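You operate a simulated robot arm through the tools that you are given. There is no shell and no other tool.

You are at the controls of a simulated robot arm. One attempt, no reset.

JOB
Stop the drive, lock out the main switch and set up the tag that the job card names.
Fine: press stop once, wait till it stands; padlock in the hasp, tag on the yellow plate; then try the start button once. Set down upright: padlock, what you pick out.

Only the result counts: the job must be done as asked and must still hold three seconds after the hand-in. Knocking over, shifting, dropping, spilling or breaking anything else fails it.

ROBOT AND FRAMES
A 7-joint arm with a two-finger parallel gripper, fixed in place. Base frame: the origin is at the foot of the arm, x ahead of it, y to its left, z up; the work surface is at about z = 95. Readings come in cm, rad, newtons and seconds.
Its first joint turns from -2.601 to 2.601 rad. Payload 3.43 kg.
Tool frame: the origin (TCP) lies between the finger pads and is the grasp point; the fingertips stand 3 cm ahead of it; z points along the fingers, y is the line along which they close. The gripper opens to 9.4 cm. The fingers are 2.8 cm wide and 1 cm thick; the gripper's body (5 by 9.6 cm) begins 5.5 cm behind the TCP.
Orientation is told as [roll, pitch, yaw] about the base's x, y, z axes, in that order, counted from this pose: with the fingers straight down and closing along the base's y, the tool's x points along the base's -x, its y along +y and its z along -z.

CONTROLS
- The arm moves only by the tool play_rows. Its argument "commands" is a list of rows, each a list of 6 numbers: the shift along the base's x, y, z in units of 30 mm (1.0 is 30 mm), then the turn, a rotation vector about the base's x, y, z in units of 8 degrees (1.0 is 8 degrees). In form: [[tx, ty, tz, wx, wy, wz], ...]. A call has 1 to 20 rows; each row shifts and turns the commanded pose from where the row before left it. "gripper" is the gripper command, from -1 (fully open) to 1 (shut), values between in proportion, set as the call begins (left out, the last holds). A call with a number of a shift or a turn outside -1 to 1 is refused whole. A row lasts 0.2 s, in which the tool goes at most 5 cm and 0.15 rad; a call with a longer step from one row to the next is refused whole, and so is a gripper value outside its range. A pose out of reach is approached as far as the arm can. The call stops where the force on the tool passes 40 N (or 10 N more than at its start, if that is more) or the arm is blocked; 0.2 s more then pass. The fingers move at their own pace (about 4.5 cm/s each) and stop on an object; they squeeze with about 42 N. The grip force told is the motor's: it shows also when the fingers shut on nothing. Time passes only in rows, and 0.2 s behind the last, so rows that do not move let the fingers close. The reply holds the time, the measured pose of the TCP, the force on the tool along the base axes, the opening and the grip force, in the units named above and with some noise, with the torque about the TCP (base axes, N m) and any sound that the robot's microphone picked up, and new pictures: "show" is both (left out), scene, wrist or none.
- Cameras (640 x 400 px; columns grow to the right, rows downward): "scene" is fixed at [5.19, 50.03, 167.51]; the picture's right is [0.96, -0.27, 0.00], its down [-0.17, -0.59, -0.79] and it looks along [0.21, 0.76, -0.62] (base axes); focal length 214 px, centre (320, 200). "wrist" rides on the gripper at [7.6, 1.4, -10.3] in the tool frame; the picture's right is [-0.18, 0.98, 0.00], its down [-0.75, -0.14, -0.64] and it looks along [-0.63, -0.12, 0.77] (tool axes); focal length 243 px, centre (320, 200). There is no depth. A picture from a camera that has moved, and an enlarged one, comes with that camera's place and axes in the base frame and with its lens.
- inspect(camera, box): a new picture of the part [left, top, right, bottom] of that camera's present view, enlarged. No time passes.
- close_job(): hands the job in; it is judged then, once.

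Places have to be worked out from the pictures, the camera data and where the tool is seen. Open the gripper and draw the arm clear of the work before you hand the job in, unless the task says otherwise.

The tools are called after "Emit:" by a JSON object that holds its "op" and its "data". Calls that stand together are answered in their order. play_rows: Moves the arm, as the interface text tells. Its arguments: {"type":"object","properties":{"commands":{"type":"array"},"gripper":{"type":"number"},"show":{"type":"string","enum":["both","scene","wrist","none"]}},"required":["commands"]} The other tools are called the same way: inspect (camera, box) takes an enlarged picture of a part of a camera's view; close_job () hands the job in.

At the start:

```text
clock: 0.0
eef_pos: [87.09, 46.57, 125.1]
orientation: [0.004, -0.007, 0.0]
wrist_force: [0.5, 0.0, 0.2]
moment: [0.03, 0.03, -0.01]
finger_gap: 9.38
grip_force: 0.1
```

scene: 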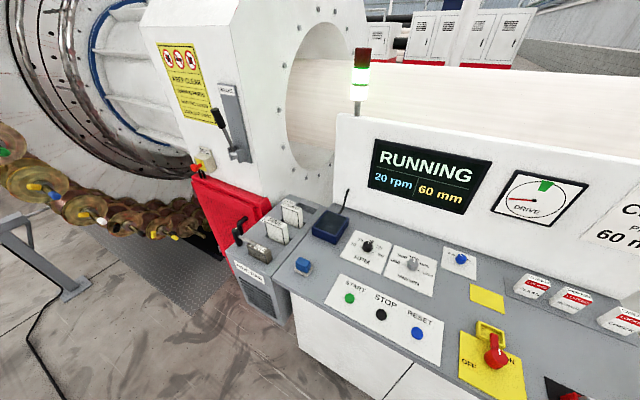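
wrist: 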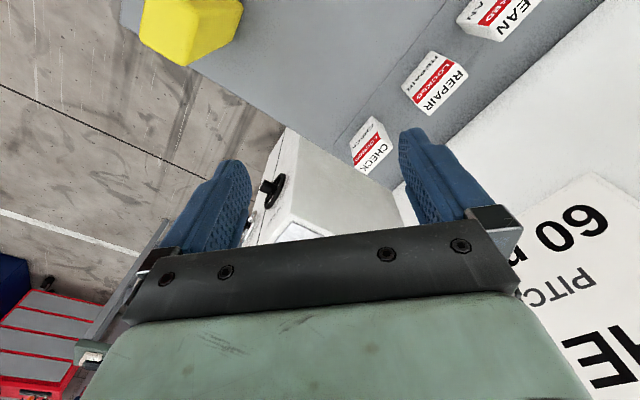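

I start by looking closer at the panel, the tags, the job card and the wrist view.

Emit:
{"op": "inspect", "data": {"camera": "scene", "box": [440, 220, 640, 400]}}

Emit:
{"op": "inspect", "data": {"camera": "scene", "box": [230, 190, 450, 350]}}

Emit:
{"op": "inspect", "data": {"camera": "scene", "box": [340, 120, 640, 300]}}

Emit:
{"op": "inspect", "data": {"camera": "wrist", "box": [320, 0, 640, 200]}}

Emit:
{"op": "inspect", "data": {"camera": "wrist", "box": [0, 0, 320, 200]}}

```text
2.22 times, centred on (540, 310) of scene
camera zoom: at [5.19, 50.03, 167.51], right [0.96, -0.27, 0.0], down [-0.17, -0.59, -0.79], along [0.21, 0.76, -0.62], focal length 477 px, centre (-169, -44)
```

zoom: 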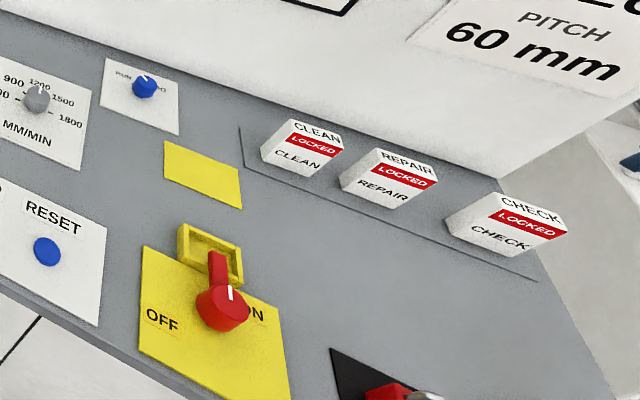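

```text
2.50 times, centred on (340, 270) of scene
camera zoom: at [5.19, 50.03, 167.51], right [0.96, -0.27, 0.0], down [-0.17, -0.59, -0.79], along [0.21, 0.76, -0.62], focal length 536 px, centre (270, 25)
```

zoom: 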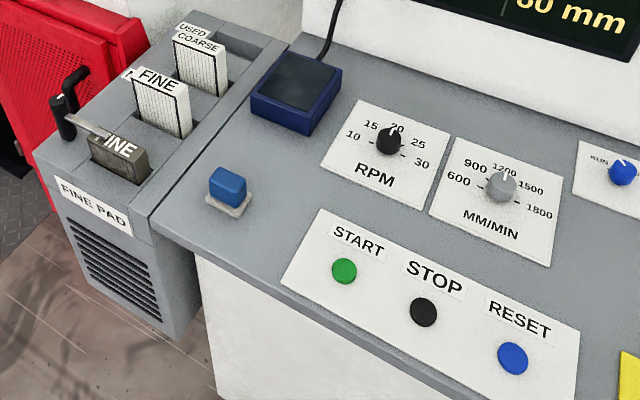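

```text
2.13 times, centred on (490, 210) of scene
camera zoom: at [5.19, 50.03, 167.51], right [0.96, -0.27, 0.0], down [-0.17, -0.59, -0.79], along [0.21, 0.76, -0.62], focal length 458 px, centre (-43, 179)
```

zoom: 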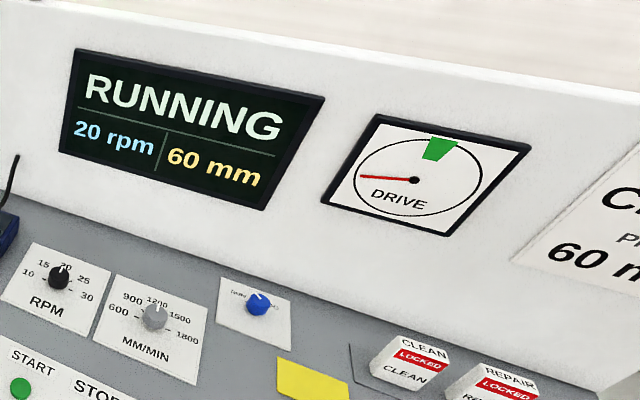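

```text
2.00 times, centred on (480, 100) of wrist
camera zoom: at [79.35, 47.92, 135.2], right [0.18, 0.98, 0.0], down [0.75, -0.14, 0.65], along [0.64, -0.12, -0.76], focal length 485 px, centre (0, 400)
```

zoom: 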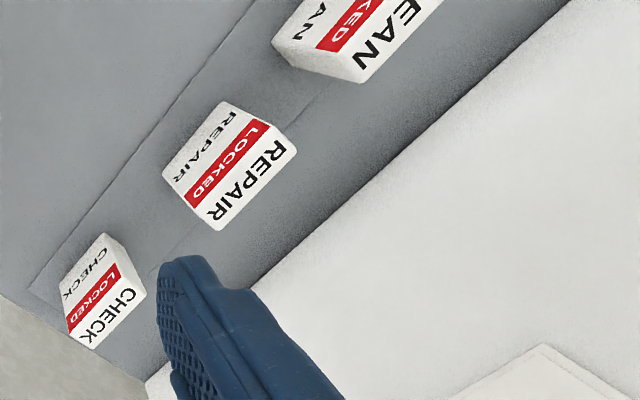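

```text
2.00 times, centred on (160, 100) of wrist
camera zoom: at [79.35, 47.92, 135.2], right [0.18, 0.98, 0.0], down [0.75, -0.14, 0.65], along [0.64, -0.12, -0.76], focal length 485 px, centre (640, 400)
```

zoom: 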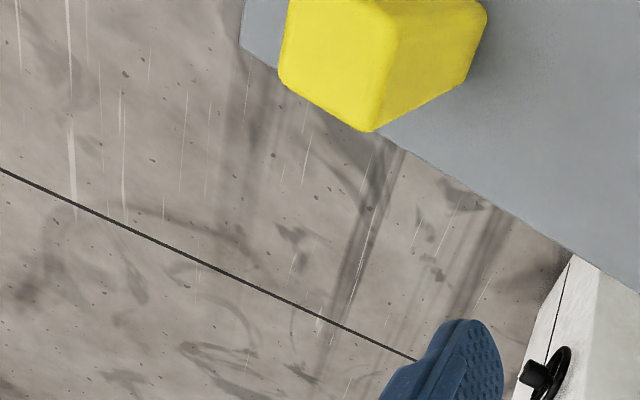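

The console runs at about 45° to the base axes; the buttons sit near (32.6, 75.6), the switch near (55, 56), the tags near radius 110. I turn the wrist toward the console and tilt it up to read the job card, staying high.

Emit:
{"op": "play_rows", "data": {"commands": [[-0.5, 0, 0.7, 0, 0, 1], [-0.5, 0, 0.7, 0, 0, 1], [-0.5, 0, 0.7, 0, 0, 1], [-0.5, 0, 0.7, 0, 0, 1], [0, 0, 0.5, 0, 0, 1], [0, 0, 0, 0.6, -0.7, 0], [0, 0, 0, 0.6, -0.7, 0], [0, 0, 0, 0.6, -0.7, 0]]}}

```text
clock: 0.8
eef_pos: [84.93, 47.46, 127.06]
orientation: [0.011, -0.043, 0.36]
wrist_force: [1.0, 1.5, -1.1]
moment: [-0.15, -0.03, -0.07]
finger_gap: 9.41
grip_force: 0.1
out of reach, approached as far as the arm can: row 1, 2, 3
stopped in row 3: the force on the tool passed its limit at 65 N (the readings are from after the stop); the commanded pose is now the measured one
camera wrist: at [76.8, 45.91, 136.85], right [-0.18, 0.98, 0.02], down [0.73, 0.12, 0.67], along [0.66, 0.13, -0.74], focal length 243 px, centre (320, 200)
```

scene: 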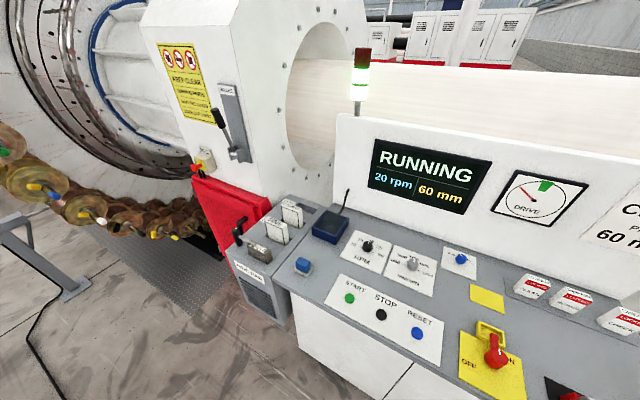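
wrist: 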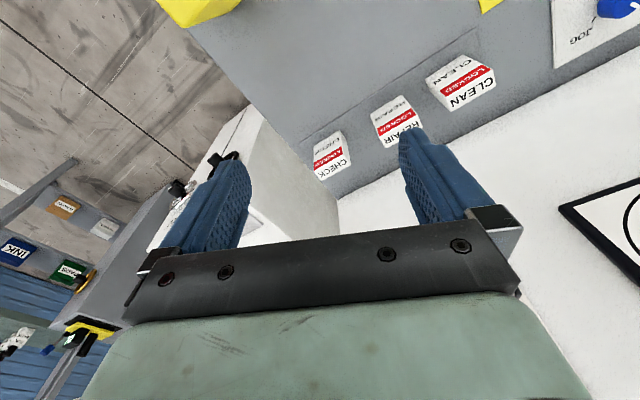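

The arm is at its reach limit up here and the fast jerk tripped the limit; nothing is touched. I draw the tool inward more gently before turning on.

Emit:
{"op": "play_rows", "data": {"commands": [[-0.3, -0.15, 0, 0, 0, 0], [-0.5, -0.3, 0, 0, 0, 0], [-0.5, -0.3, 0, 0, 0, 0], [-0.5, -0.3, 0.2, 0, 0, 0.2], [-0.5, -0.3, 0.2, 0, 0, 0.4], [-0.5, -0.3, 0.2, 0, 0, 0.4], [0, 0, 0.2, 0, 0, 0.4], [0, 0, 0.2, 0.2, -0.2, 0.4], [0, 0, 0.2, 0.3, -0.4, 0.4], [0, 0, 0, 0.3, -0.4, 0.2], [0, 0, 0, 0.3, -0.4, 0], [0, 0, 0, 0.3, -0.4, 0], [0, 0, 0, 0.3, -0.4, 0]]}}

```text
clock: 1.4
eef_pos: [82.86, 46.51, 126.94]
orientation: [0.009, -0.05, 0.361]
wrist_force: [6.5, 4.4, -10.9]
moment: [-0.18, -0.19, -0.13]
finger_gap: 9.39
grip_force: 0.0
stopped in row 3: the force on the tool passed its limit at 43 N (the readings are from after the stop); the commanded pose is now the measured one
camera wrist: at [74.57, 44.81, 136.74], right [-0.18, 0.98, 0.02], down [0.73, 0.12, 0.68], along [0.67, 0.13, -0.73], focal length 243 px, centre (320, 200)
```

scene: 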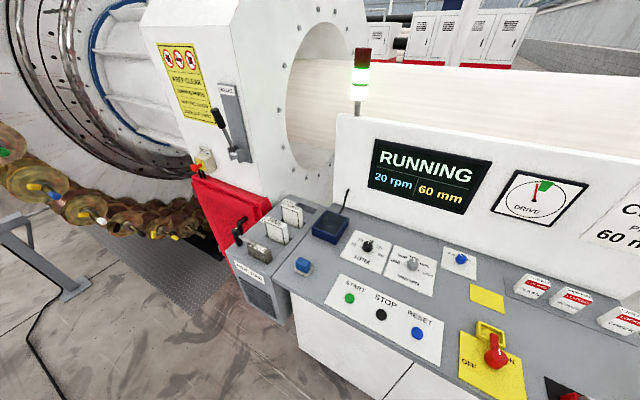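
wrist: 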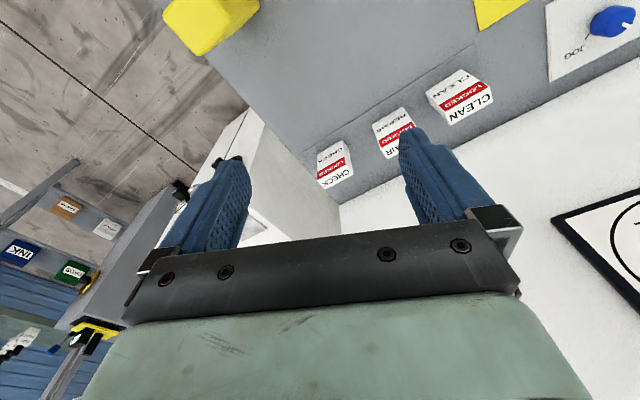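

Near full extension the arm jerks, so I retract in small steps.

Emit:
{"op": "play_rows", "data": {"commands": [[-0.1, -0.05, 0, 0, 0, 0], [-0.2, -0.1, 0, 0, 0, 0], [-0.25, -0.12, 0, 0, 0, 0], [-0.25, -0.12, 0, 0, 0, 0], [-0.25, -0.12, 0, 0, 0, 0], [-0.25, -0.12, 0, 0, 0, 0], [-0.3, -0.15, 0, 0, 0, 0], [-0.3, -0.15, 0, 0, 0, 0], [-0.3, -0.15, 0, 0, 0, 0.1], [-0.3, -0.15, 0, 0, 0, 0.2], [-0.3, -0.15, 0, 0, 0, 0.3], [-0.3, -0.15, 0, 0, 0, 0.3], [-0.2, -0.1, 0, 0, 0, 0.3], [-0.1, 0, 0, 0, 0, 0.3], [0, 0, 0, 0, 0, 0.3], [0, 0, 0, 0, 0, 0.3], [0, 0, 0, 0, 0, 0.3], [0, 0, 0, 0, 0, 0.2]]}}

```text
clock: 2.1
eef_pos: [81.91, 45.88, 126.96]
orientation: [0.008, -0.058, 0.363]
wrist_force: [7.1, 3.3, -11.2]
moment: [-0.14, -0.15, -0.12]
finger_gap: 9.4
grip_force: 0.2
stopped in row 3: the force on the tool passed its limit at 43 N (the readings are from after the stop); the commanded pose is now the measured one
camera wrist: at [73.66, 44.26, 136.71], right [-0.18, 0.98, 0.02], down [0.72, 0.12, 0.68], along [0.67, 0.13, -0.73], focal length 243 px, centre (320, 200)
```

scene: 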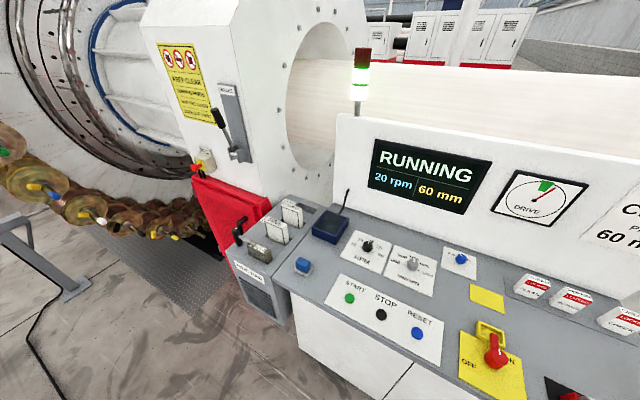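
wrist: 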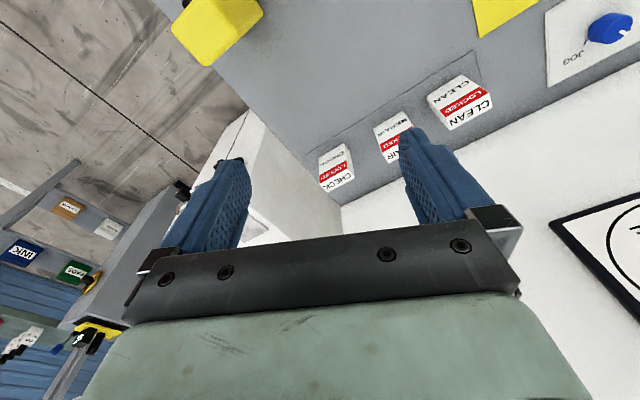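

I let it rest without motion to see whether the remaining force is static contact or only dynamic.

Emit:
{"op": "play_rows", "data": {"commands": [[0, 0, 0, 0, 0, 0], [0, 0, 0, 0, 0, 0], [0, 0, 0, 0, 0, 0]], "show": "none"}}

Emit:
{"op": "inspect", "data": {"camera": "scene", "box": [480, 150, 640, 250]}}

```text
clock: 2.9
eef_pos: [81.85, 45.83, 126.93]
orientation: [0.011, -0.053, 0.361]
wrist_force: [11.9, 5.3, -22.3]
moment: [0.04, -0.63, -0.1]
finger_gap: 9.4
grip_force: 0.0
```

```text
4.00 times, centred on (560, 200) of scene
camera zoom: at [5.19, 50.03, 167.51], right [0.96, -0.27, 0.0], down [-0.17, -0.59, -0.79], along [0.21, 0.76, -0.62], focal length 858 px, centre (-640, 200)
```

zoom: 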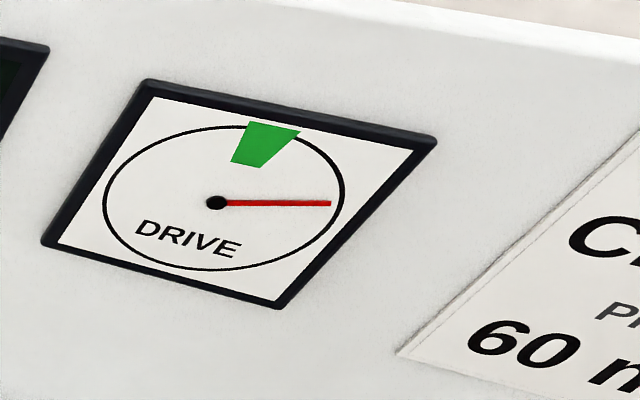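

The force is static: the tool is being pushed outward and down, most likely the hand's camera side against the forearm when held this high. I relieve it by lowering and tilting the fingers outward gently.

Emit:
{"op": "play_rows", "data": {"commands": [[0.05, 0.03, -0.2, 0.05, -0.1, 0], [0.05, 0.03, -0.3, 0.1, -0.17, 0], [0, 0, -0.3, 0.1, -0.17, 0], [0, 0, -0.3, 0.1, -0.17, 0], [0, 0, -0.3, 0.1, -0.17, 0], [0, 0, -0.2, 0.1, -0.17, 0]]}}

```text
clock: 4.3
eef_pos: [82.07, 46.09, 122.13]
orientation: [0.036, -0.205, 0.358]
wrist_force: [-0.1, -0.5, 0.6]
moment: [0.01, 0.03, 0.03]
finger_gap: 9.4
grip_force: 0.0
camera wrist: at [72.68, 43.65, 130.59], right [-0.18, 0.98, 0.07], down [0.63, 0.06, 0.78], along [0.76, 0.19, -0.63], focal length 243 px, centre (320, 200)
```

scene: 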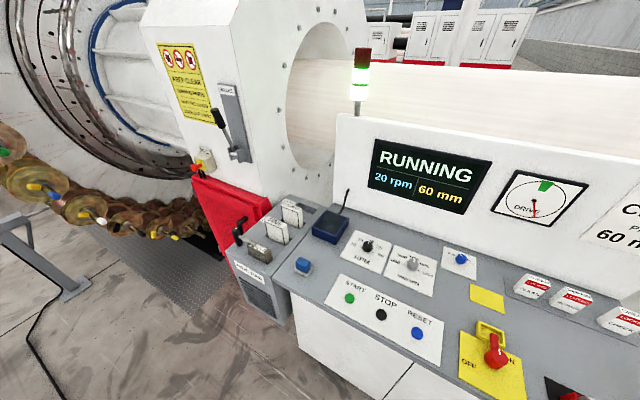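
wrist: 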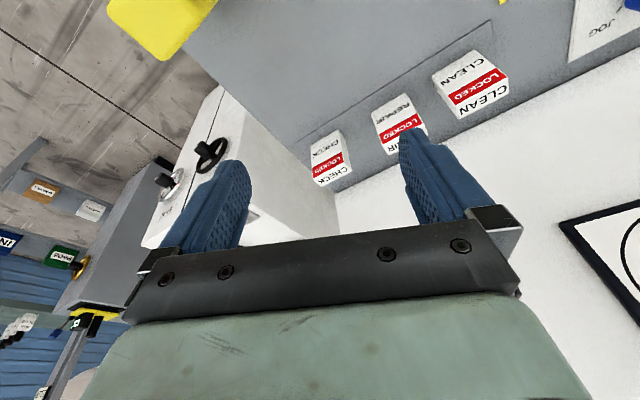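

Forces are clear now. I tilt the fingers further outward so that the job card on the backsplash comes up into view.

Emit:
{"op": "play_rows", "data": {"commands": [[0, 0, 0, 0.15, -0.26, 0], [0, 0, 0, 0.25, -0.43, -0.2], [0, 0, 0, 0.3, -0.52, -0.3], [0, 0, 0, 0.3, -0.52, -0.4], [0, 0, 0, 0.3, -0.52, -0.4], [0, 0, 0, 0.3, -0.52, -0.4], [0, 0, 0, 0.25, -0.43, -0.2], [0, 0, 0, 0.15, -0.26, 0]], "show": "wrist"}}

```text
clock: 6.1
eef_pos: [82.18, 46.12, 122.18]
orientation: [0.246, -0.729, -0.015]
wrist_force: [1.2, 1.0, -0.7]
moment: [0.01, -0.04, 0.0]
finger_gap: 9.38
grip_force: 0.0
camera wrist: at [69.5, 45.13, 124.71], right [-0.01, 0.95, 0.3], down [0.16, -0.3, 0.94], along [0.99, 0.06, -0.15], focal length 243 px, centre (320, 200)
```

wrist: 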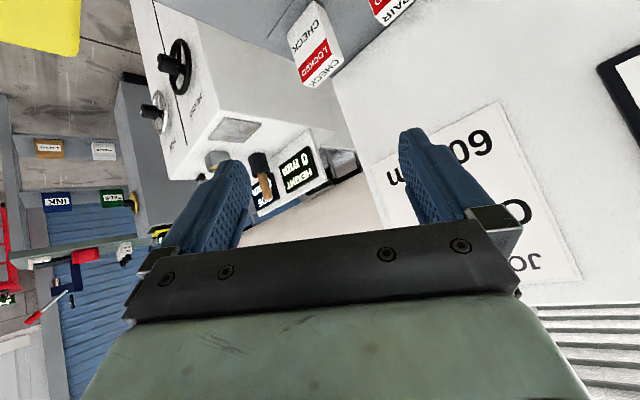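

The card is partly behind a finger; I yaw a little further so that it moves clear to the right.

Emit:
{"op": "play_rows", "data": {"commands": [[0, 0, 0, 0, 0, -0.3], [0, 0, 0, 0, 0, -0.5], [0, 0, 0, 0, 0, -0.6], [0, 0, 0, 0, 0, -0.6], [0, 0, 0, 0, 0, -0.5], [0, 0, 0, 0, 0, -0.3]], "show": "wrist"}}

Emit:
{"op": "inspect", "data": {"camera": "wrist", "box": [380, 50, 640, 300]}}

```text
clock: 7.5
eef_pos: [82.18, 46.02, 122.18]
orientation: [0.246, -0.73, -0.408]
wrist_force: [0.3, 0.4, -0.7]
moment: [-0.03, 0.01, -0.03]
finger_gap: 9.38
grip_force: 0.1
camera wrist: at [70.06, 49.92, 124.73], right [0.36, 0.88, 0.3], down [0.04, -0.34, 0.94], along [0.93, -0.32, -0.16], focal length 243 px, centre (320, 200)
```

wrist: 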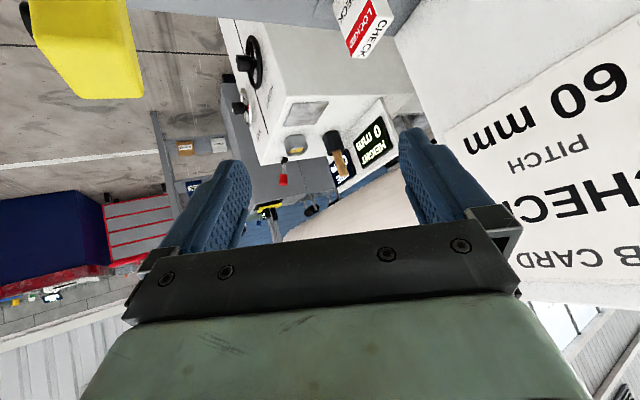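

```text
1.60 times, centred on (510, 175) of wrist
camera zoom: at [70.06, 49.92, 124.73], right [0.36, 0.88, 0.3], down [0.04, -0.34, 0.94], along [0.93, -0.32, -0.16], focal length 388 px, centre (16, 240)
```

zoom: 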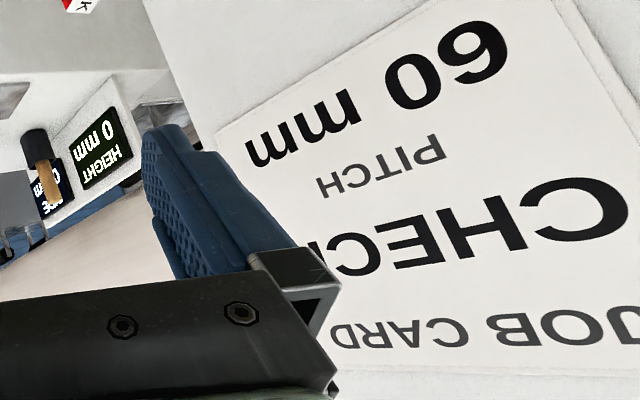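

The card says CHECK (pitch 60 mm), so the CHECK tag is wanted. Now I bring the tool back to pointing down and swing inward toward the STOP button side at z about 115.

Emit:
{"op": "play_rows", "data": {"commands": [[0, 0, 0, 0, 0, 0.4], [-0.3, 0, 0, 0, 0, 0.7], [-0.5, 0.1, 0, 0, 0, 0.8], [-0.6, 0.2, 0, 0, 0, 0.6], [-0.6, 0.3, 0, 0, 0.3, 0.42], [-0.6, 0.4, -0.1, 0, 0.5, 0], [-0.6, 0.4, -0.2, 0, 0.6, 0], [-0.6, 0.4, -0.2, 0, 0.7, 0], [-0.6, 0.4, -0.2, 0, 0.7, 0], [-0.6, 0.4, -0.2, 0, 0.7, 0], [-0.6, 0.4, -0.2, 0, 0.7, 0], [-0.6, 0.4, -0.2, 0, 0.7, 0], [-0.6, 0.4, -0.2, -0.3, 0.33, 0], [-0.6, 0.4, -0.2, -0.5, 0, 0], [-0.6, 0.4, -0.2, -0.5, 0, 0], [-0.6, 0.4, -0.2, -0.46, 0, 0]]}}

```text
clock: 10.9
eef_pos: [56.44, 61.02, 115.72]
orientation: [0.001, 0.002, 0.002]
wrist_force: [0.0, -0.5, 0.5]
moment: [0.02, -0.02, -0.03]
finger_gap: 9.39
grip_force: 0.2
camera wrist: at [48.65, 62.45, 125.99], right [0.18, 0.98, 0.0], down [0.76, -0.14, 0.64], along [0.63, -0.12, -0.77], focal length 243 px, centre (320, 200)
```

scene: 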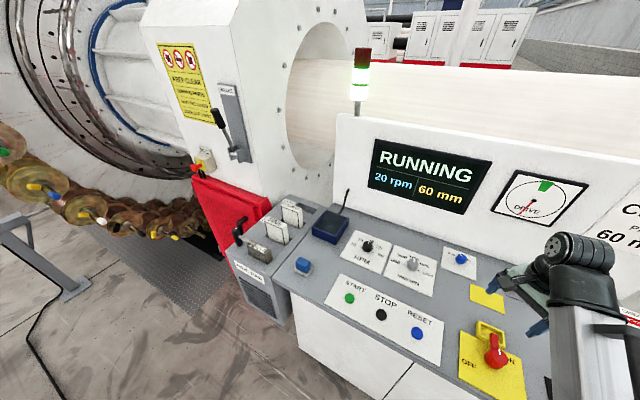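
wrist: 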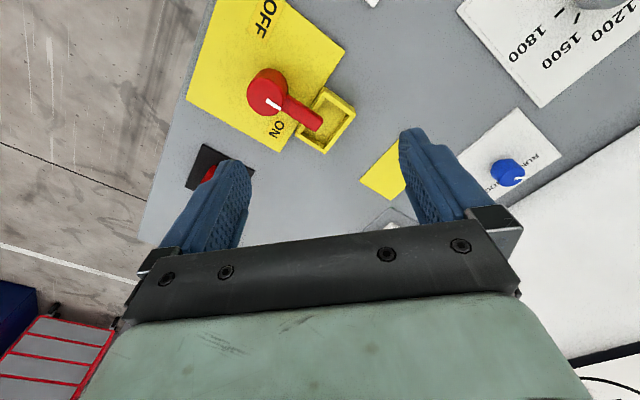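

Nice view of the switch from above; I zoom in on it before moving on.

Emit:
{"op": "inspect", "data": {"camera": "wrist", "box": [180, 0, 440, 200]}}

Emit:
{"op": "inspect", "data": {"camera": "scene", "box": [440, 300, 540, 400]}}

```text
2.00 times, centred on (310, 100) of wrist
camera zoom: at [48.65, 62.45, 125.99], right [0.18, 0.98, 0.0], down [0.76, -0.14, 0.64], along [0.63, -0.12, -0.77], focal length 485 px, centre (340, 400)
```

zoom: 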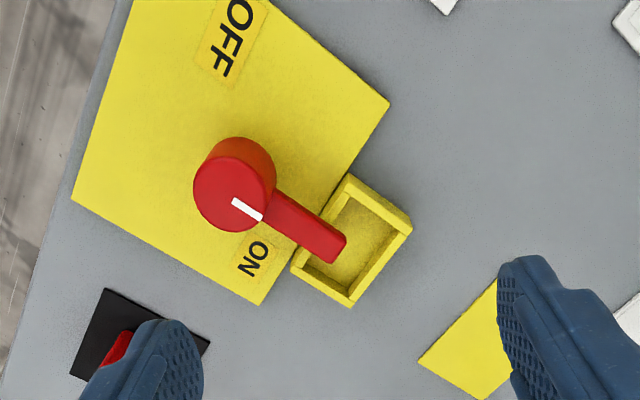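

```text
4.00 times, centred on (490, 350) of scene
camera zoom: at [5.19, 50.03, 167.51], right [0.96, -0.27, 0.0], down [-0.17, -0.59, -0.79], along [0.21, 0.76, -0.62], focal length 858 px, centre (-360, -400)
```

zoom: 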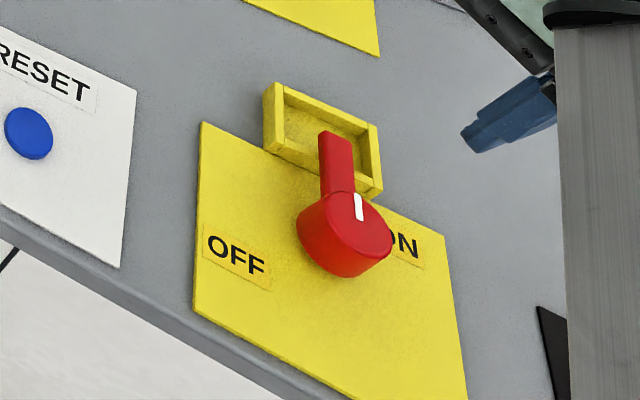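

The lever sits at ON, pointing away over the hasp tray; OFF is a quarter-turn counter-clockwise. First the STOP button: I shut the gripper, turn to 45° and hover over STOP.

Emit:
{"op": "play_rows", "data": {"commands": [[-0.3, 0.2, 0, 0, 0, 0.2], [-0.5, 0.3, -0.1, 0, 0, 0.4], [-0.6, 0.37, -0.2, 0, 0, 0.5], [-0.6, 0.37, -0.2, 0, 0, 0.5], [-0.6, 0.37, -0.2, 0, 0, 0.5], [-0.6, 0.37, -0.2, 0, 0, 0.5], [-0.6, 0.37, -0.2, 0, 0, 0.5], [-0.6, 0.37, -0.2, 0, 0, 0.5], [-0.6, 0.37, -0.2, 0, 0, 0.5], [-0.6, 0.37, -0.2, 0, 0, 0.5], [-0.6, 0.37, -0.2, 0, 0, 0.4], [-0.6, 0.37, -0.2, 0, 0, 0.3], [-0.6, 0.37, -0.2, 0, 0, 0.3], [-0.5, 0.3, -0.1, 0, 0, 0], [-0.3, 0.2, -0.1, 0, 0, 0]], "gripper": 1}}

```text
clock: 14.1
eef_pos: [31.69, 76.24, 108.21]
orientation: [0.001, 0.003, 0.785]
wrist_force: [-0.5, 0.0, -0.5]
moment: [-0.01, 0.01, 0.02]
finger_gap: 0.0
grip_force: 33.2
camera wrist: at [25.16, 71.94, 118.52], right [-0.56, 0.83, 0.0], down [0.63, 0.43, 0.64], along [0.53, 0.36, -0.77], focal length 243 px, centre (320, 200)
```

scene: 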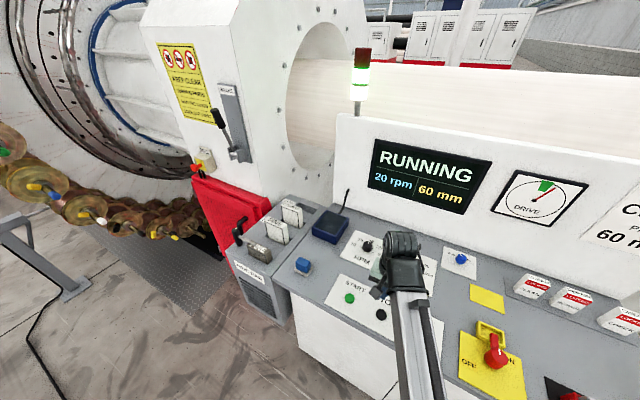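
wrist: 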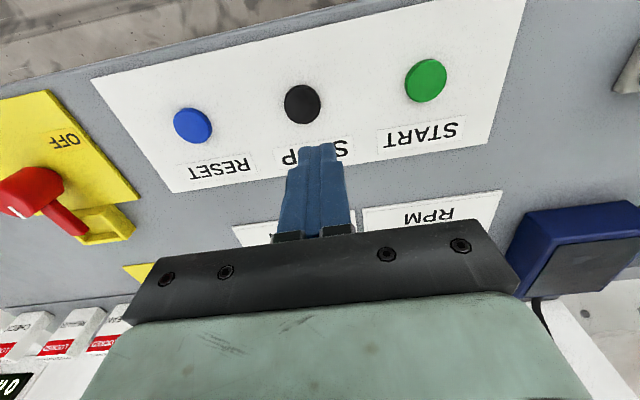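

STOP is at about (32.3, 75.0) with its top near z 96. I align over it and come down to just above.

Emit:
{"op": "play_rows", "data": {"commands": [[0.1, -0.2, -0.2, 0, 0, 0], [0.1, -0.2, -0.4, 0, 0, 0], [0, 0, -0.5, 0, 0, 0], [0, 0, -0.5, 0, 0, 0], [0, 0, -0.4, 0, 0, 0], [0, 0, -0.3, 0, 0, 0], [0, 0, 0, 0, 0, 0]]}}

```text
clock: 15.7
eef_pos: [32.1, 75.08, 101.3]
orientation: [0.001, 0.002, 0.786]
wrist_force: [-0.2, 0.5, -0.4]
moment: [-0.02, 0.07, -0.03]
finger_gap: 0.0
grip_force: 33.2
camera wrist: at [25.71, 70.64, 111.64], right [-0.56, 0.83, 0.0], down [0.63, 0.43, 0.64], along [0.53, 0.36, -0.77], focal length 243 px, centre (320, 200)
```

scene: 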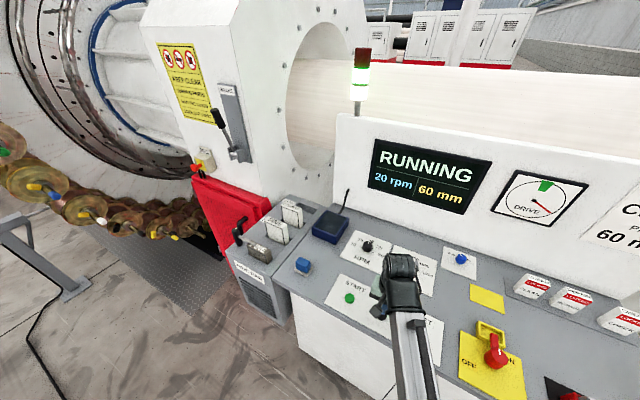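
wrist: 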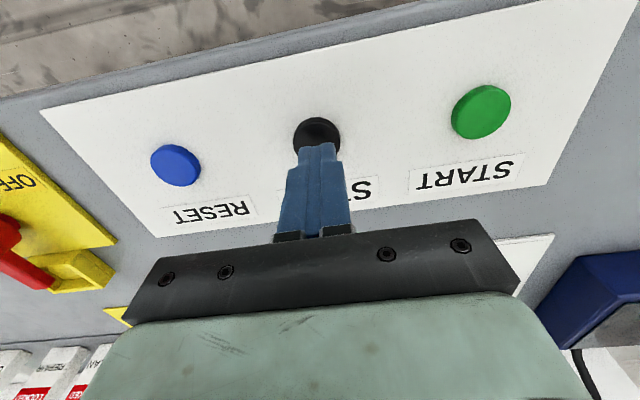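

The fingertips are about 2 cm above the STOP button and aligned within a few mm. I press down slowly with a small correction.

Emit:
{"op": "play_rows", "data": {"commands": [[-0.03, -0.12, -0.2, 0, 0, 0], [0, 0, -0.2, 0, 0, 0], [0, 0, -0.1, 0, 0, 0], [0, 0, -0.1, 0, 0, 0], [0, 0, -0.1, 0, 0, 0]]}}

```text
clock: 16.9
eef_pos: [32.44, 74.72, 99.32]
orientation: [0.001, 0.001, 0.787]
wrist_force: [0.4, -0.6, 0.0]
moment: [0.02, -0.03, 0.0]
finger_gap: 0.02
grip_force: 32.1
camera wrist: at [25.87, 70.35, 109.54], right [-0.56, 0.83, 0.0], down [0.63, 0.43, 0.64], along [0.53, 0.36, -0.77], focal length 243 px, centre (320, 200)
```

scene: 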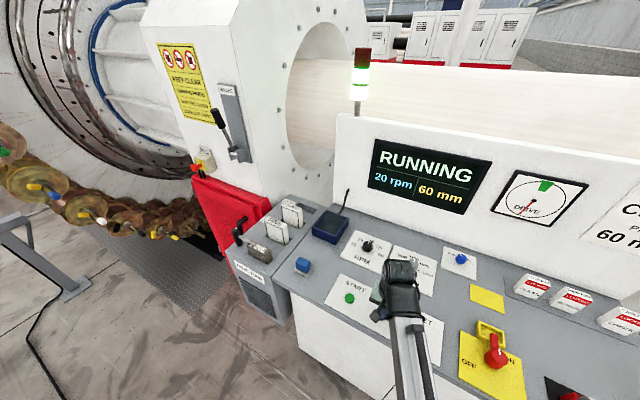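
wrist: 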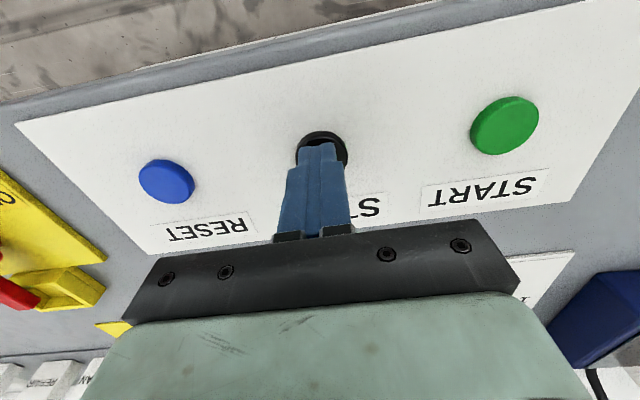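

No contact yet; the tips are at about z 96.3. I continue downward in fine steps.

Emit:
{"op": "play_rows", "data": {"commands": [[0, 0, -0.06, 0, 0, 0], [0, 0, -0.06, 0, 0, 0], [0, 0, -0.06, 0, 0, 0], [0, 0, -0.06, 0, 0, 0]]}}

```text
clock: 17.9
eef_pos: [32.31, 74.65, 98.71]
orientation: [0.001, 0.003, 0.785]
wrist_force: [-0.8, 1.4, 7.6]
moment: [0.04, 0.03, -0.07]
finger_gap: 0.01
grip_force: 33.2
heard: click
camera wrist: at [25.8, 70.27, 108.96], right [-0.56, 0.83, 0.0], down [0.63, 0.43, 0.64], along [0.53, 0.36, -0.77], focal length 243 px, centre (320, 200)
```

scene: 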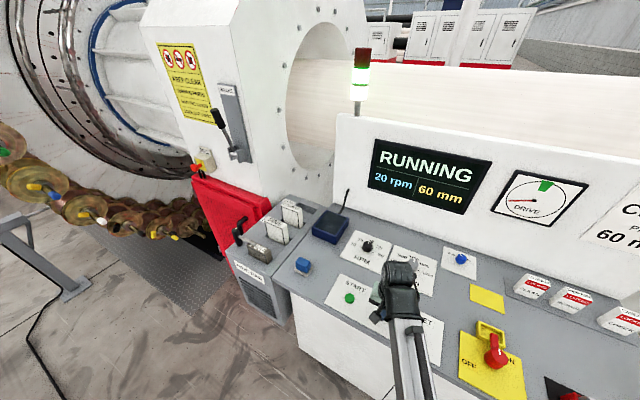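
wrist: 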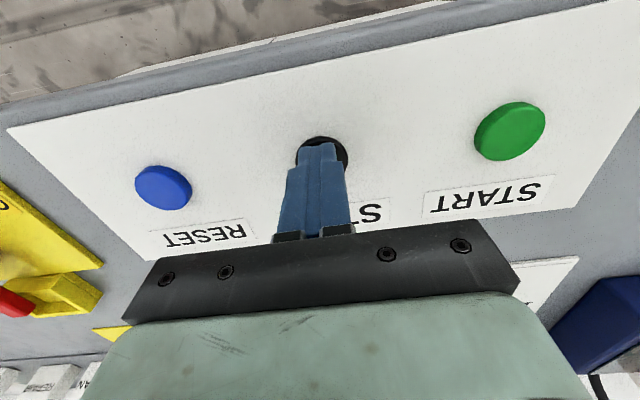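

A click was heard at contact. I lift off and watch the display.

Emit:
{"op": "play_rows", "data": {"commands": [[0, 0, 0.2, 0, 0, 0], [0, 0, 0.4, 0, 0, 0], [0, 0, 0.5, 0, 0, 0], [0, 0, 0.5, 0, 0, 0], [0, 0, 0.4, 0, 0, 0]], "show": "scene"}}

```text
clock: 19.1
eef_pos: [32.2, 74.67, 104.57]
orientation: [0.0, 0.003, 0.786]
wrist_force: [-0.4, -0.4, 0.3]
moment: [-0.01, 0.01, 0.01]
finger_gap: 0.0
grip_force: 32.8
```

scene: 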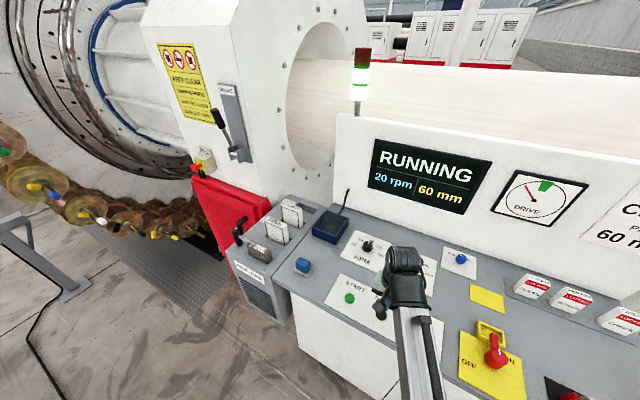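

The display still says RUNNING, though the drive may be coasting down. I wait and watch.

Emit:
{"op": "play_rows", "data": {"commands": [[0, 0, 0, 0, 0, 0], [0, 0, 0, 0, 0, 0], [0, 0, 0, 0, 0, 0], [0, 0, 0, 0, 0, 0], [0, 0, 0, 0, 0, 0]], "show": "scene"}}

Emit:
{"op": "inspect", "data": {"camera": "scene", "box": [350, 130, 600, 230]}}

```text
clock: 20.3
eef_pos: [32.23, 74.59, 104.61]
orientation: [0.001, 0.002, 0.786]
wrist_force: [-0.2, 0.1, 0.0]
moment: [-0.02, 0.0, -0.01]
finger_gap: 0.0
grip_force: 33.0
```

scene: 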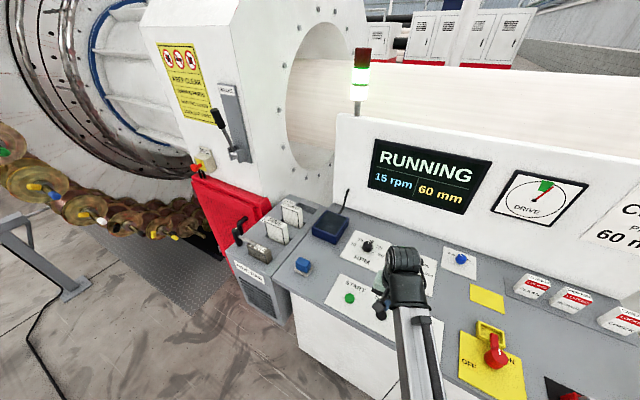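

```text
2.56 times, centred on (475, 180) of scene
camera zoom: at [5.19, 50.03, 167.51], right [0.96, -0.27, 0.0], down [-0.17, -0.59, -0.79], along [0.21, 0.76, -0.62], focal length 549 px, centre (-77, 251)
```

zoom: 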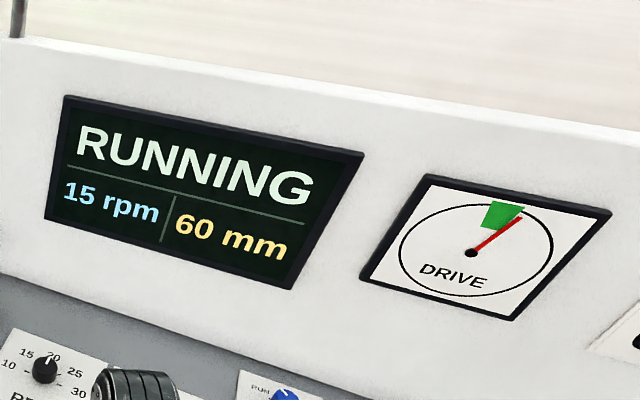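

The drive is coasting down (15 rpm). Meanwhile I move with clearance to a hover on the right side of the switch lever, near (61, 55.7), where I can see the padlock too.

Emit:
{"op": "play_rows", "data": {"commands": [[0.2, -0.13, 0.3, 0, 0, 0], [0.4, -0.26, 0.3, 0, 0, 0], [0.55, -0.36, 0.3, 0, 0, 0], [0.6, -0.4, 0.3, 0, 0, 0], [0.6, -0.4, 0.3, 0, 0, 0], [0.6, -0.4, 0.2, 0, 0, 0], [0.6, -0.4, 0.1, 0, 0, 0], [0.6, -0.4, 0, 0, 0, 0], [0.6, -0.4, 0, 0, 0, 0], [0.6, -0.4, 0, 0, 0, 0], [0.6, -0.4, 0, 0, 0, 0], [0.6, -0.4, 0, 0, 0, 0], [0.6, -0.4, 0, 0, 0, 0], [0.6, -0.4, 0, 0, 0, 0], [0.6, -0.4, 0, 0, 0, 0], [0.6, -0.4, 0, 0, 0, 0], [0.6, -0.4, 0, 0, 0, 0], [0.4, -0.25, 0, 0, 0, 0], [0.2, -0.1, 0, 0, 0, 0]]}}

```text
clock: 24.3
eef_pos: [62.58, 54.88, 110.04]
orientation: [0.001, 0.003, 0.785]
wrist_force: [0.4, -0.1, -0.1]
moment: [0.04, 0.03, -0.01]
finger_gap: 0.01
grip_force: 32.8
camera wrist: at [56.11, 50.4, 120.23], right [-0.56, 0.83, 0.0], down [0.63, 0.43, 0.64], along [0.53, 0.36, -0.77], focal length 243 px, centre (320, 200)
```

scene: 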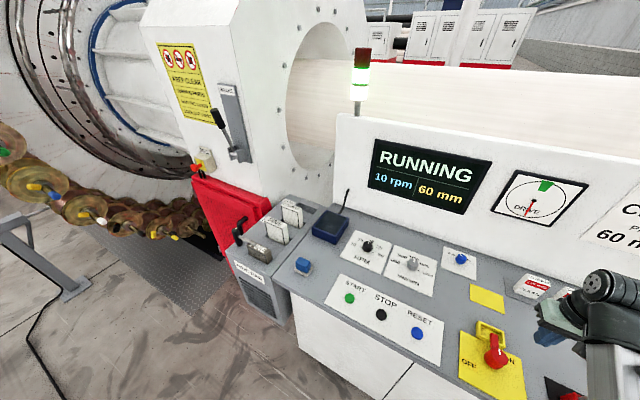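
wrist: 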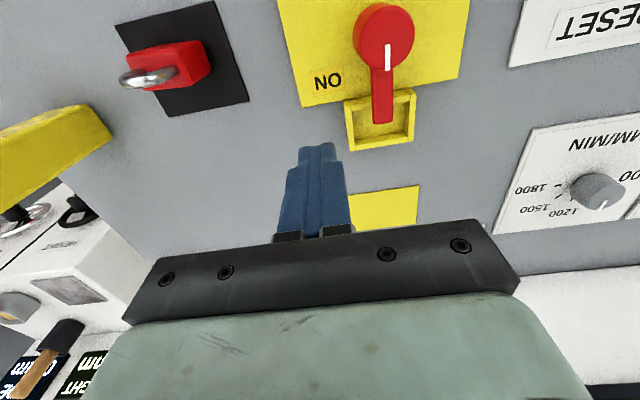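

Down to 10 rpm. I zoom in on the padlock and tray while waiting.

Emit:
{"op": "inspect", "data": {"camera": "wrist", "box": [90, 0, 270, 120]}}

Emit:
{"op": "inspect", "data": {"camera": "wrist", "box": [300, 0, 480, 160]}}

Emit:
{"op": "inspect", "data": {"camera": "scene", "box": [500, 340, 640, 400]}}

```text
3.33 times, centred on (180, 60) of wrist
camera zoom: at [56.11, 50.4, 120.23], right [-0.56, 0.83, 0.0], down [0.63, 0.43, 0.64], along [0.53, 0.36, -0.77], focal length 809 px, centre (787, 667)
```

zoom: 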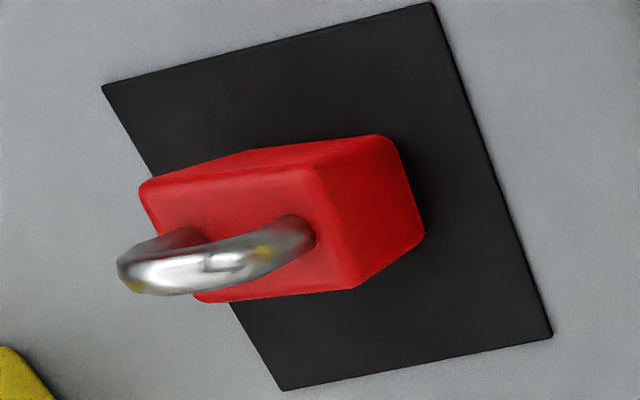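

```text
2.50 times, centred on (390, 80) of wrist
camera zoom: at [56.11, 50.4, 120.23], right [-0.56, 0.83, 0.0], down [0.63, 0.43, 0.64], along [0.53, 0.36, -0.77], focal length 606 px, centre (145, 500)
```

zoom: 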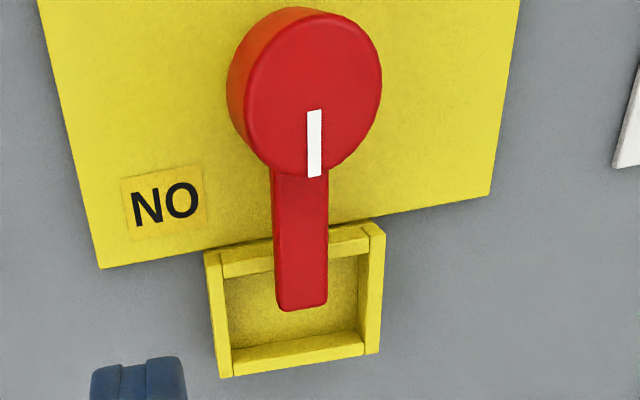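

```text
4.57 times, centred on (570, 370) of scene
camera zoom: at [5.19, 50.03, 167.51], right [0.96, -0.27, 0.0], down [-0.17, -0.59, -0.79], along [0.21, 0.76, -0.62], focal length 980 px, centre (-823, -577)
```

zoom: 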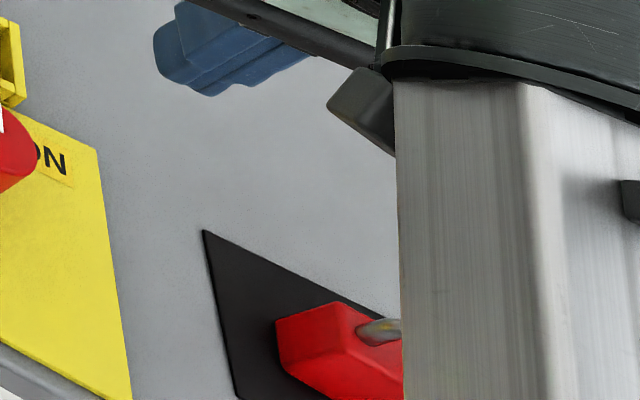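

The padlock stands upright on its mat at about (66.5, 42.7), body top near z 100; the tray rim is near z 97. I move to beside the lever, staying above, while the drive runs down.

Emit:
{"op": "play_rows", "data": {"commands": [[-0.1, 0.08, -0.1, 0, 0, 0], [-0.18, 0.12, -0.3, 0, 0, 0], [-0.18, 0.12, -0.4, 0, 0, 0], [0, 0, -0.4, 0, 0, 0], [0, 0, -0.4, 0, 0, 0], [0, 0, -0.4, 0, 0, 0], [0, 0, -0.3, 0, 0, 0], [0, 0, 0, 0, 0, 0], [0, 0, 0, 0, 0, 0], [0, 0, 0, 0, 0, 0], [0, 0, 0, 0, 0, 0], [0, 0, 0, 0, 0, 0], [0, 0, 0, 0, 0, 0], [0, 0, 0, 0, 0, 0], [0, 0, 0, 0, 0, 0]]}}

Emit:
{"op": "inspect", "data": {"camera": "scene", "box": [440, 300, 600, 400]}}

Emit:
{"op": "inspect", "data": {"camera": "wrist", "box": [240, 40, 560, 240]}}

```text
clock: 27.5
eef_pos: [61.4, 55.52, 103.04]
orientation: [0.001, 0.003, 0.786]
wrist_force: [-0.6, 0.4, -0.2]
moment: [0.03, -0.04, -0.01]
finger_gap: 0.01
grip_force: 33.1
camera wrist: at [54.8, 51.18, 113.35], right [-0.56, 0.83, 0.0], down [0.63, 0.43, 0.64], along [0.53, 0.36, -0.77], focal length 243 px, centre (320, 200)
```

scene: 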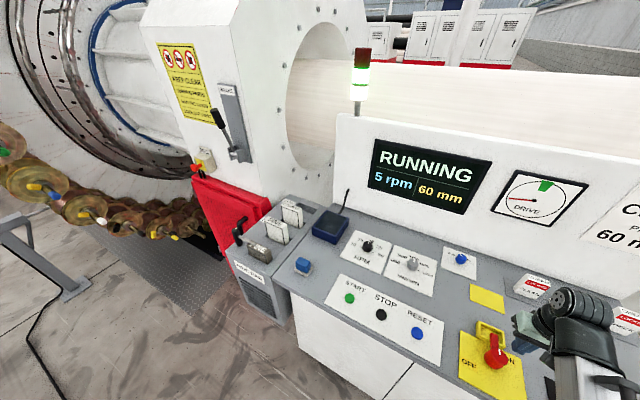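
wrist: 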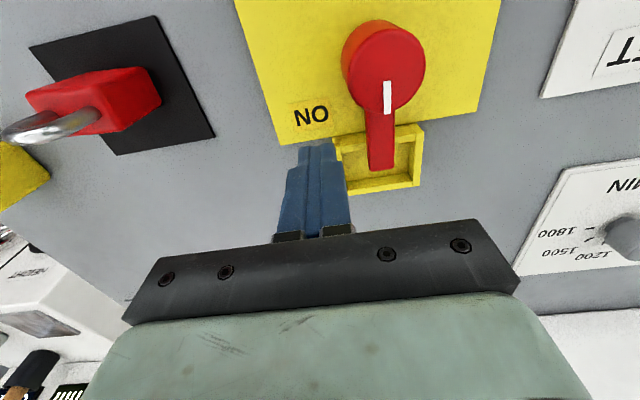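

```text
4.00 times, centred on (520, 350) of scene
camera zoom: at [5.19, 50.03, 167.51], right [0.96, -0.27, 0.0], down [-0.17, -0.59, -0.79], along [0.21, 0.76, -0.62], focal length 858 px, centre (-480, -400)
```

zoom: 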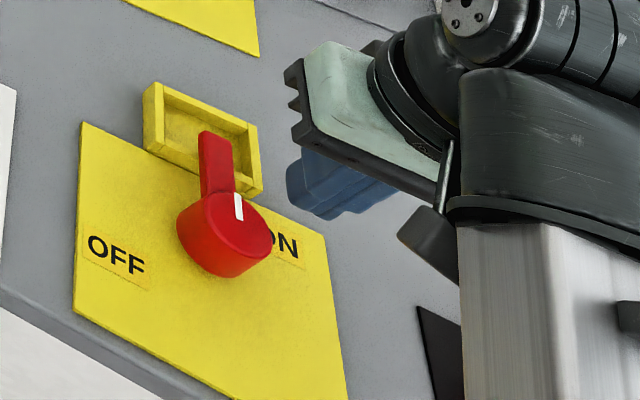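

```text
2.00 times, centred on (400, 140) of wrist
camera zoom: at [54.8, 51.18, 113.35], right [-0.56, 0.83, 0.0], down [0.63, 0.43, 0.64], along [0.53, 0.36, -0.77], focal length 485 px, centre (160, 320)
```

zoom: 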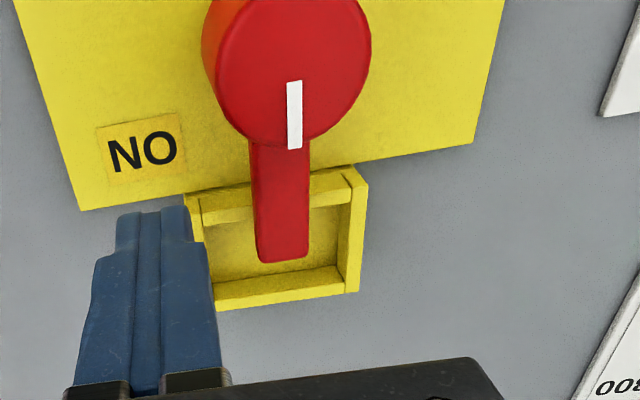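

Now 5 rpm. The lever end is at about (60.3, 60.5), top z 98.5; pivot (55.3, 55.7); tray rim z 96.8. I keep waiting for standstill.

Emit:
{"op": "play_rows", "data": {"commands": [[0, 0, 0, 0, 0, 0], [0, 0, 0, 0, 0, 0], [0, 0, 0, 0, 0, 0], [0, 0, 0, 0, 0, 0], [0, 0, 0, 0, 0, 0], [0, 0, 0, 0, 0, 0], [0, 0, 0, 0, 0, 0], [0, 0, 0, 0, 0, 0], [0, 0, 0, 0, 0, 0], [0, 0, 0, 0, 0, 0], [0, 0, 0, 0, 0, 0], [0, 0, 0, 0, 0, 0], [0, 0, 0, 0, 0, 0], [0, 0, 0, 0, 0, 0], [0, 0, 0, 0, 0, 0], [0, 0, 0, 0, 0, 0], [0, 0, 0, 0, 0, 0], [0, 0, 0, 0, 0, 0], [0, 0, 0, 0, 0, 0], [0, 0, 0, 0, 0, 0]], "show": "scene"}}

```text
clock: 31.7
eef_pos: [61.39, 55.59, 103.15]
orientation: [0.0, 0.002, 0.785]
wrist_force: [0.3, -0.9, 0.1]
moment: [0.02, 0.01, -0.01]
finger_gap: 0.0
grip_force: 33.2
```

scene: 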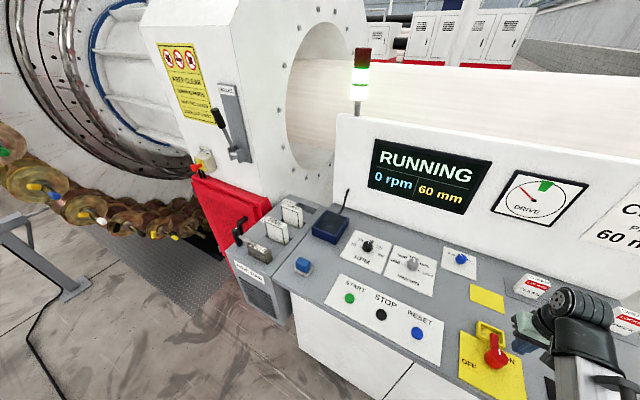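

0 rpm shown but the text and green light still say RUNNING; I wait a little more and compare the needle.

Emit:
{"op": "play_rows", "data": {"commands": [[0, 0, 0, 0, 0, 0], [0, 0, 0, 0, 0, 0], [0, 0, 0, 0, 0, 0], [0, 0, 0, 0, 0, 0], [0, 0, 0, 0, 0, 0], [0, 0, 0, 0, 0, 0], [0, 0, 0, 0, 0, 0], [0, 0, 0, 0, 0, 0], [0, 0, 0, 0, 0, 0], [0, 0, 0, 0, 0, 0]], "show": "scene"}}

Emit:
{"op": "inspect", "data": {"camera": "scene", "box": [340, 40, 600, 230]}}

```text
clock: 33.9
eef_pos: [61.27, 55.49, 103.1]
orientation: [0.0, 0.001, 0.785]
wrist_force: [-0.3, -0.6, 0.4]
moment: [0.01, -0.03, -0.01]
finger_gap: 0.0
grip_force: 33.0
```

scene: 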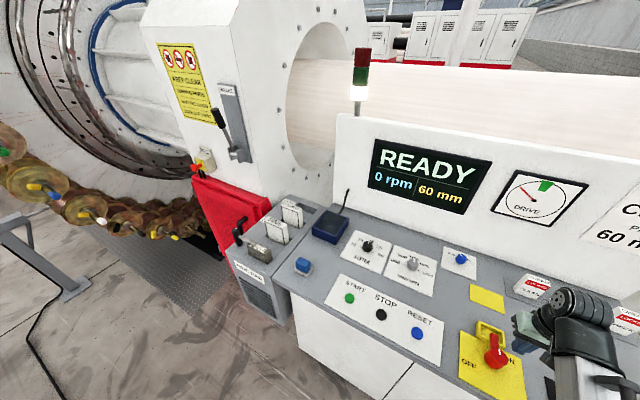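

```text
2.11 times, centred on (470, 135) of scene
camera zoom: at [5.19, 50.03, 167.51], right [0.96, -0.27, 0.0], down [-0.17, -0.59, -0.79], along [0.21, 0.76, -0.62], focal length 452 px, centre (4, 337)
```

zoom: 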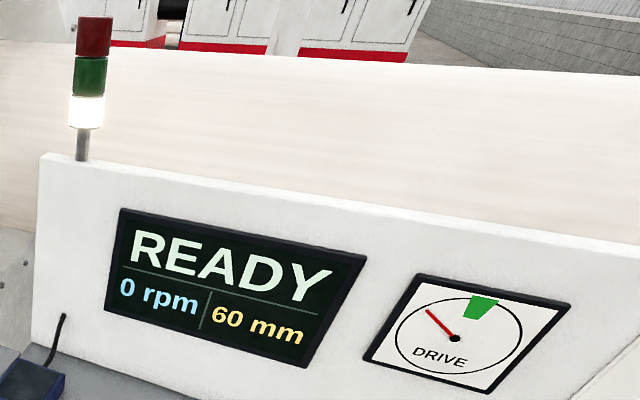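

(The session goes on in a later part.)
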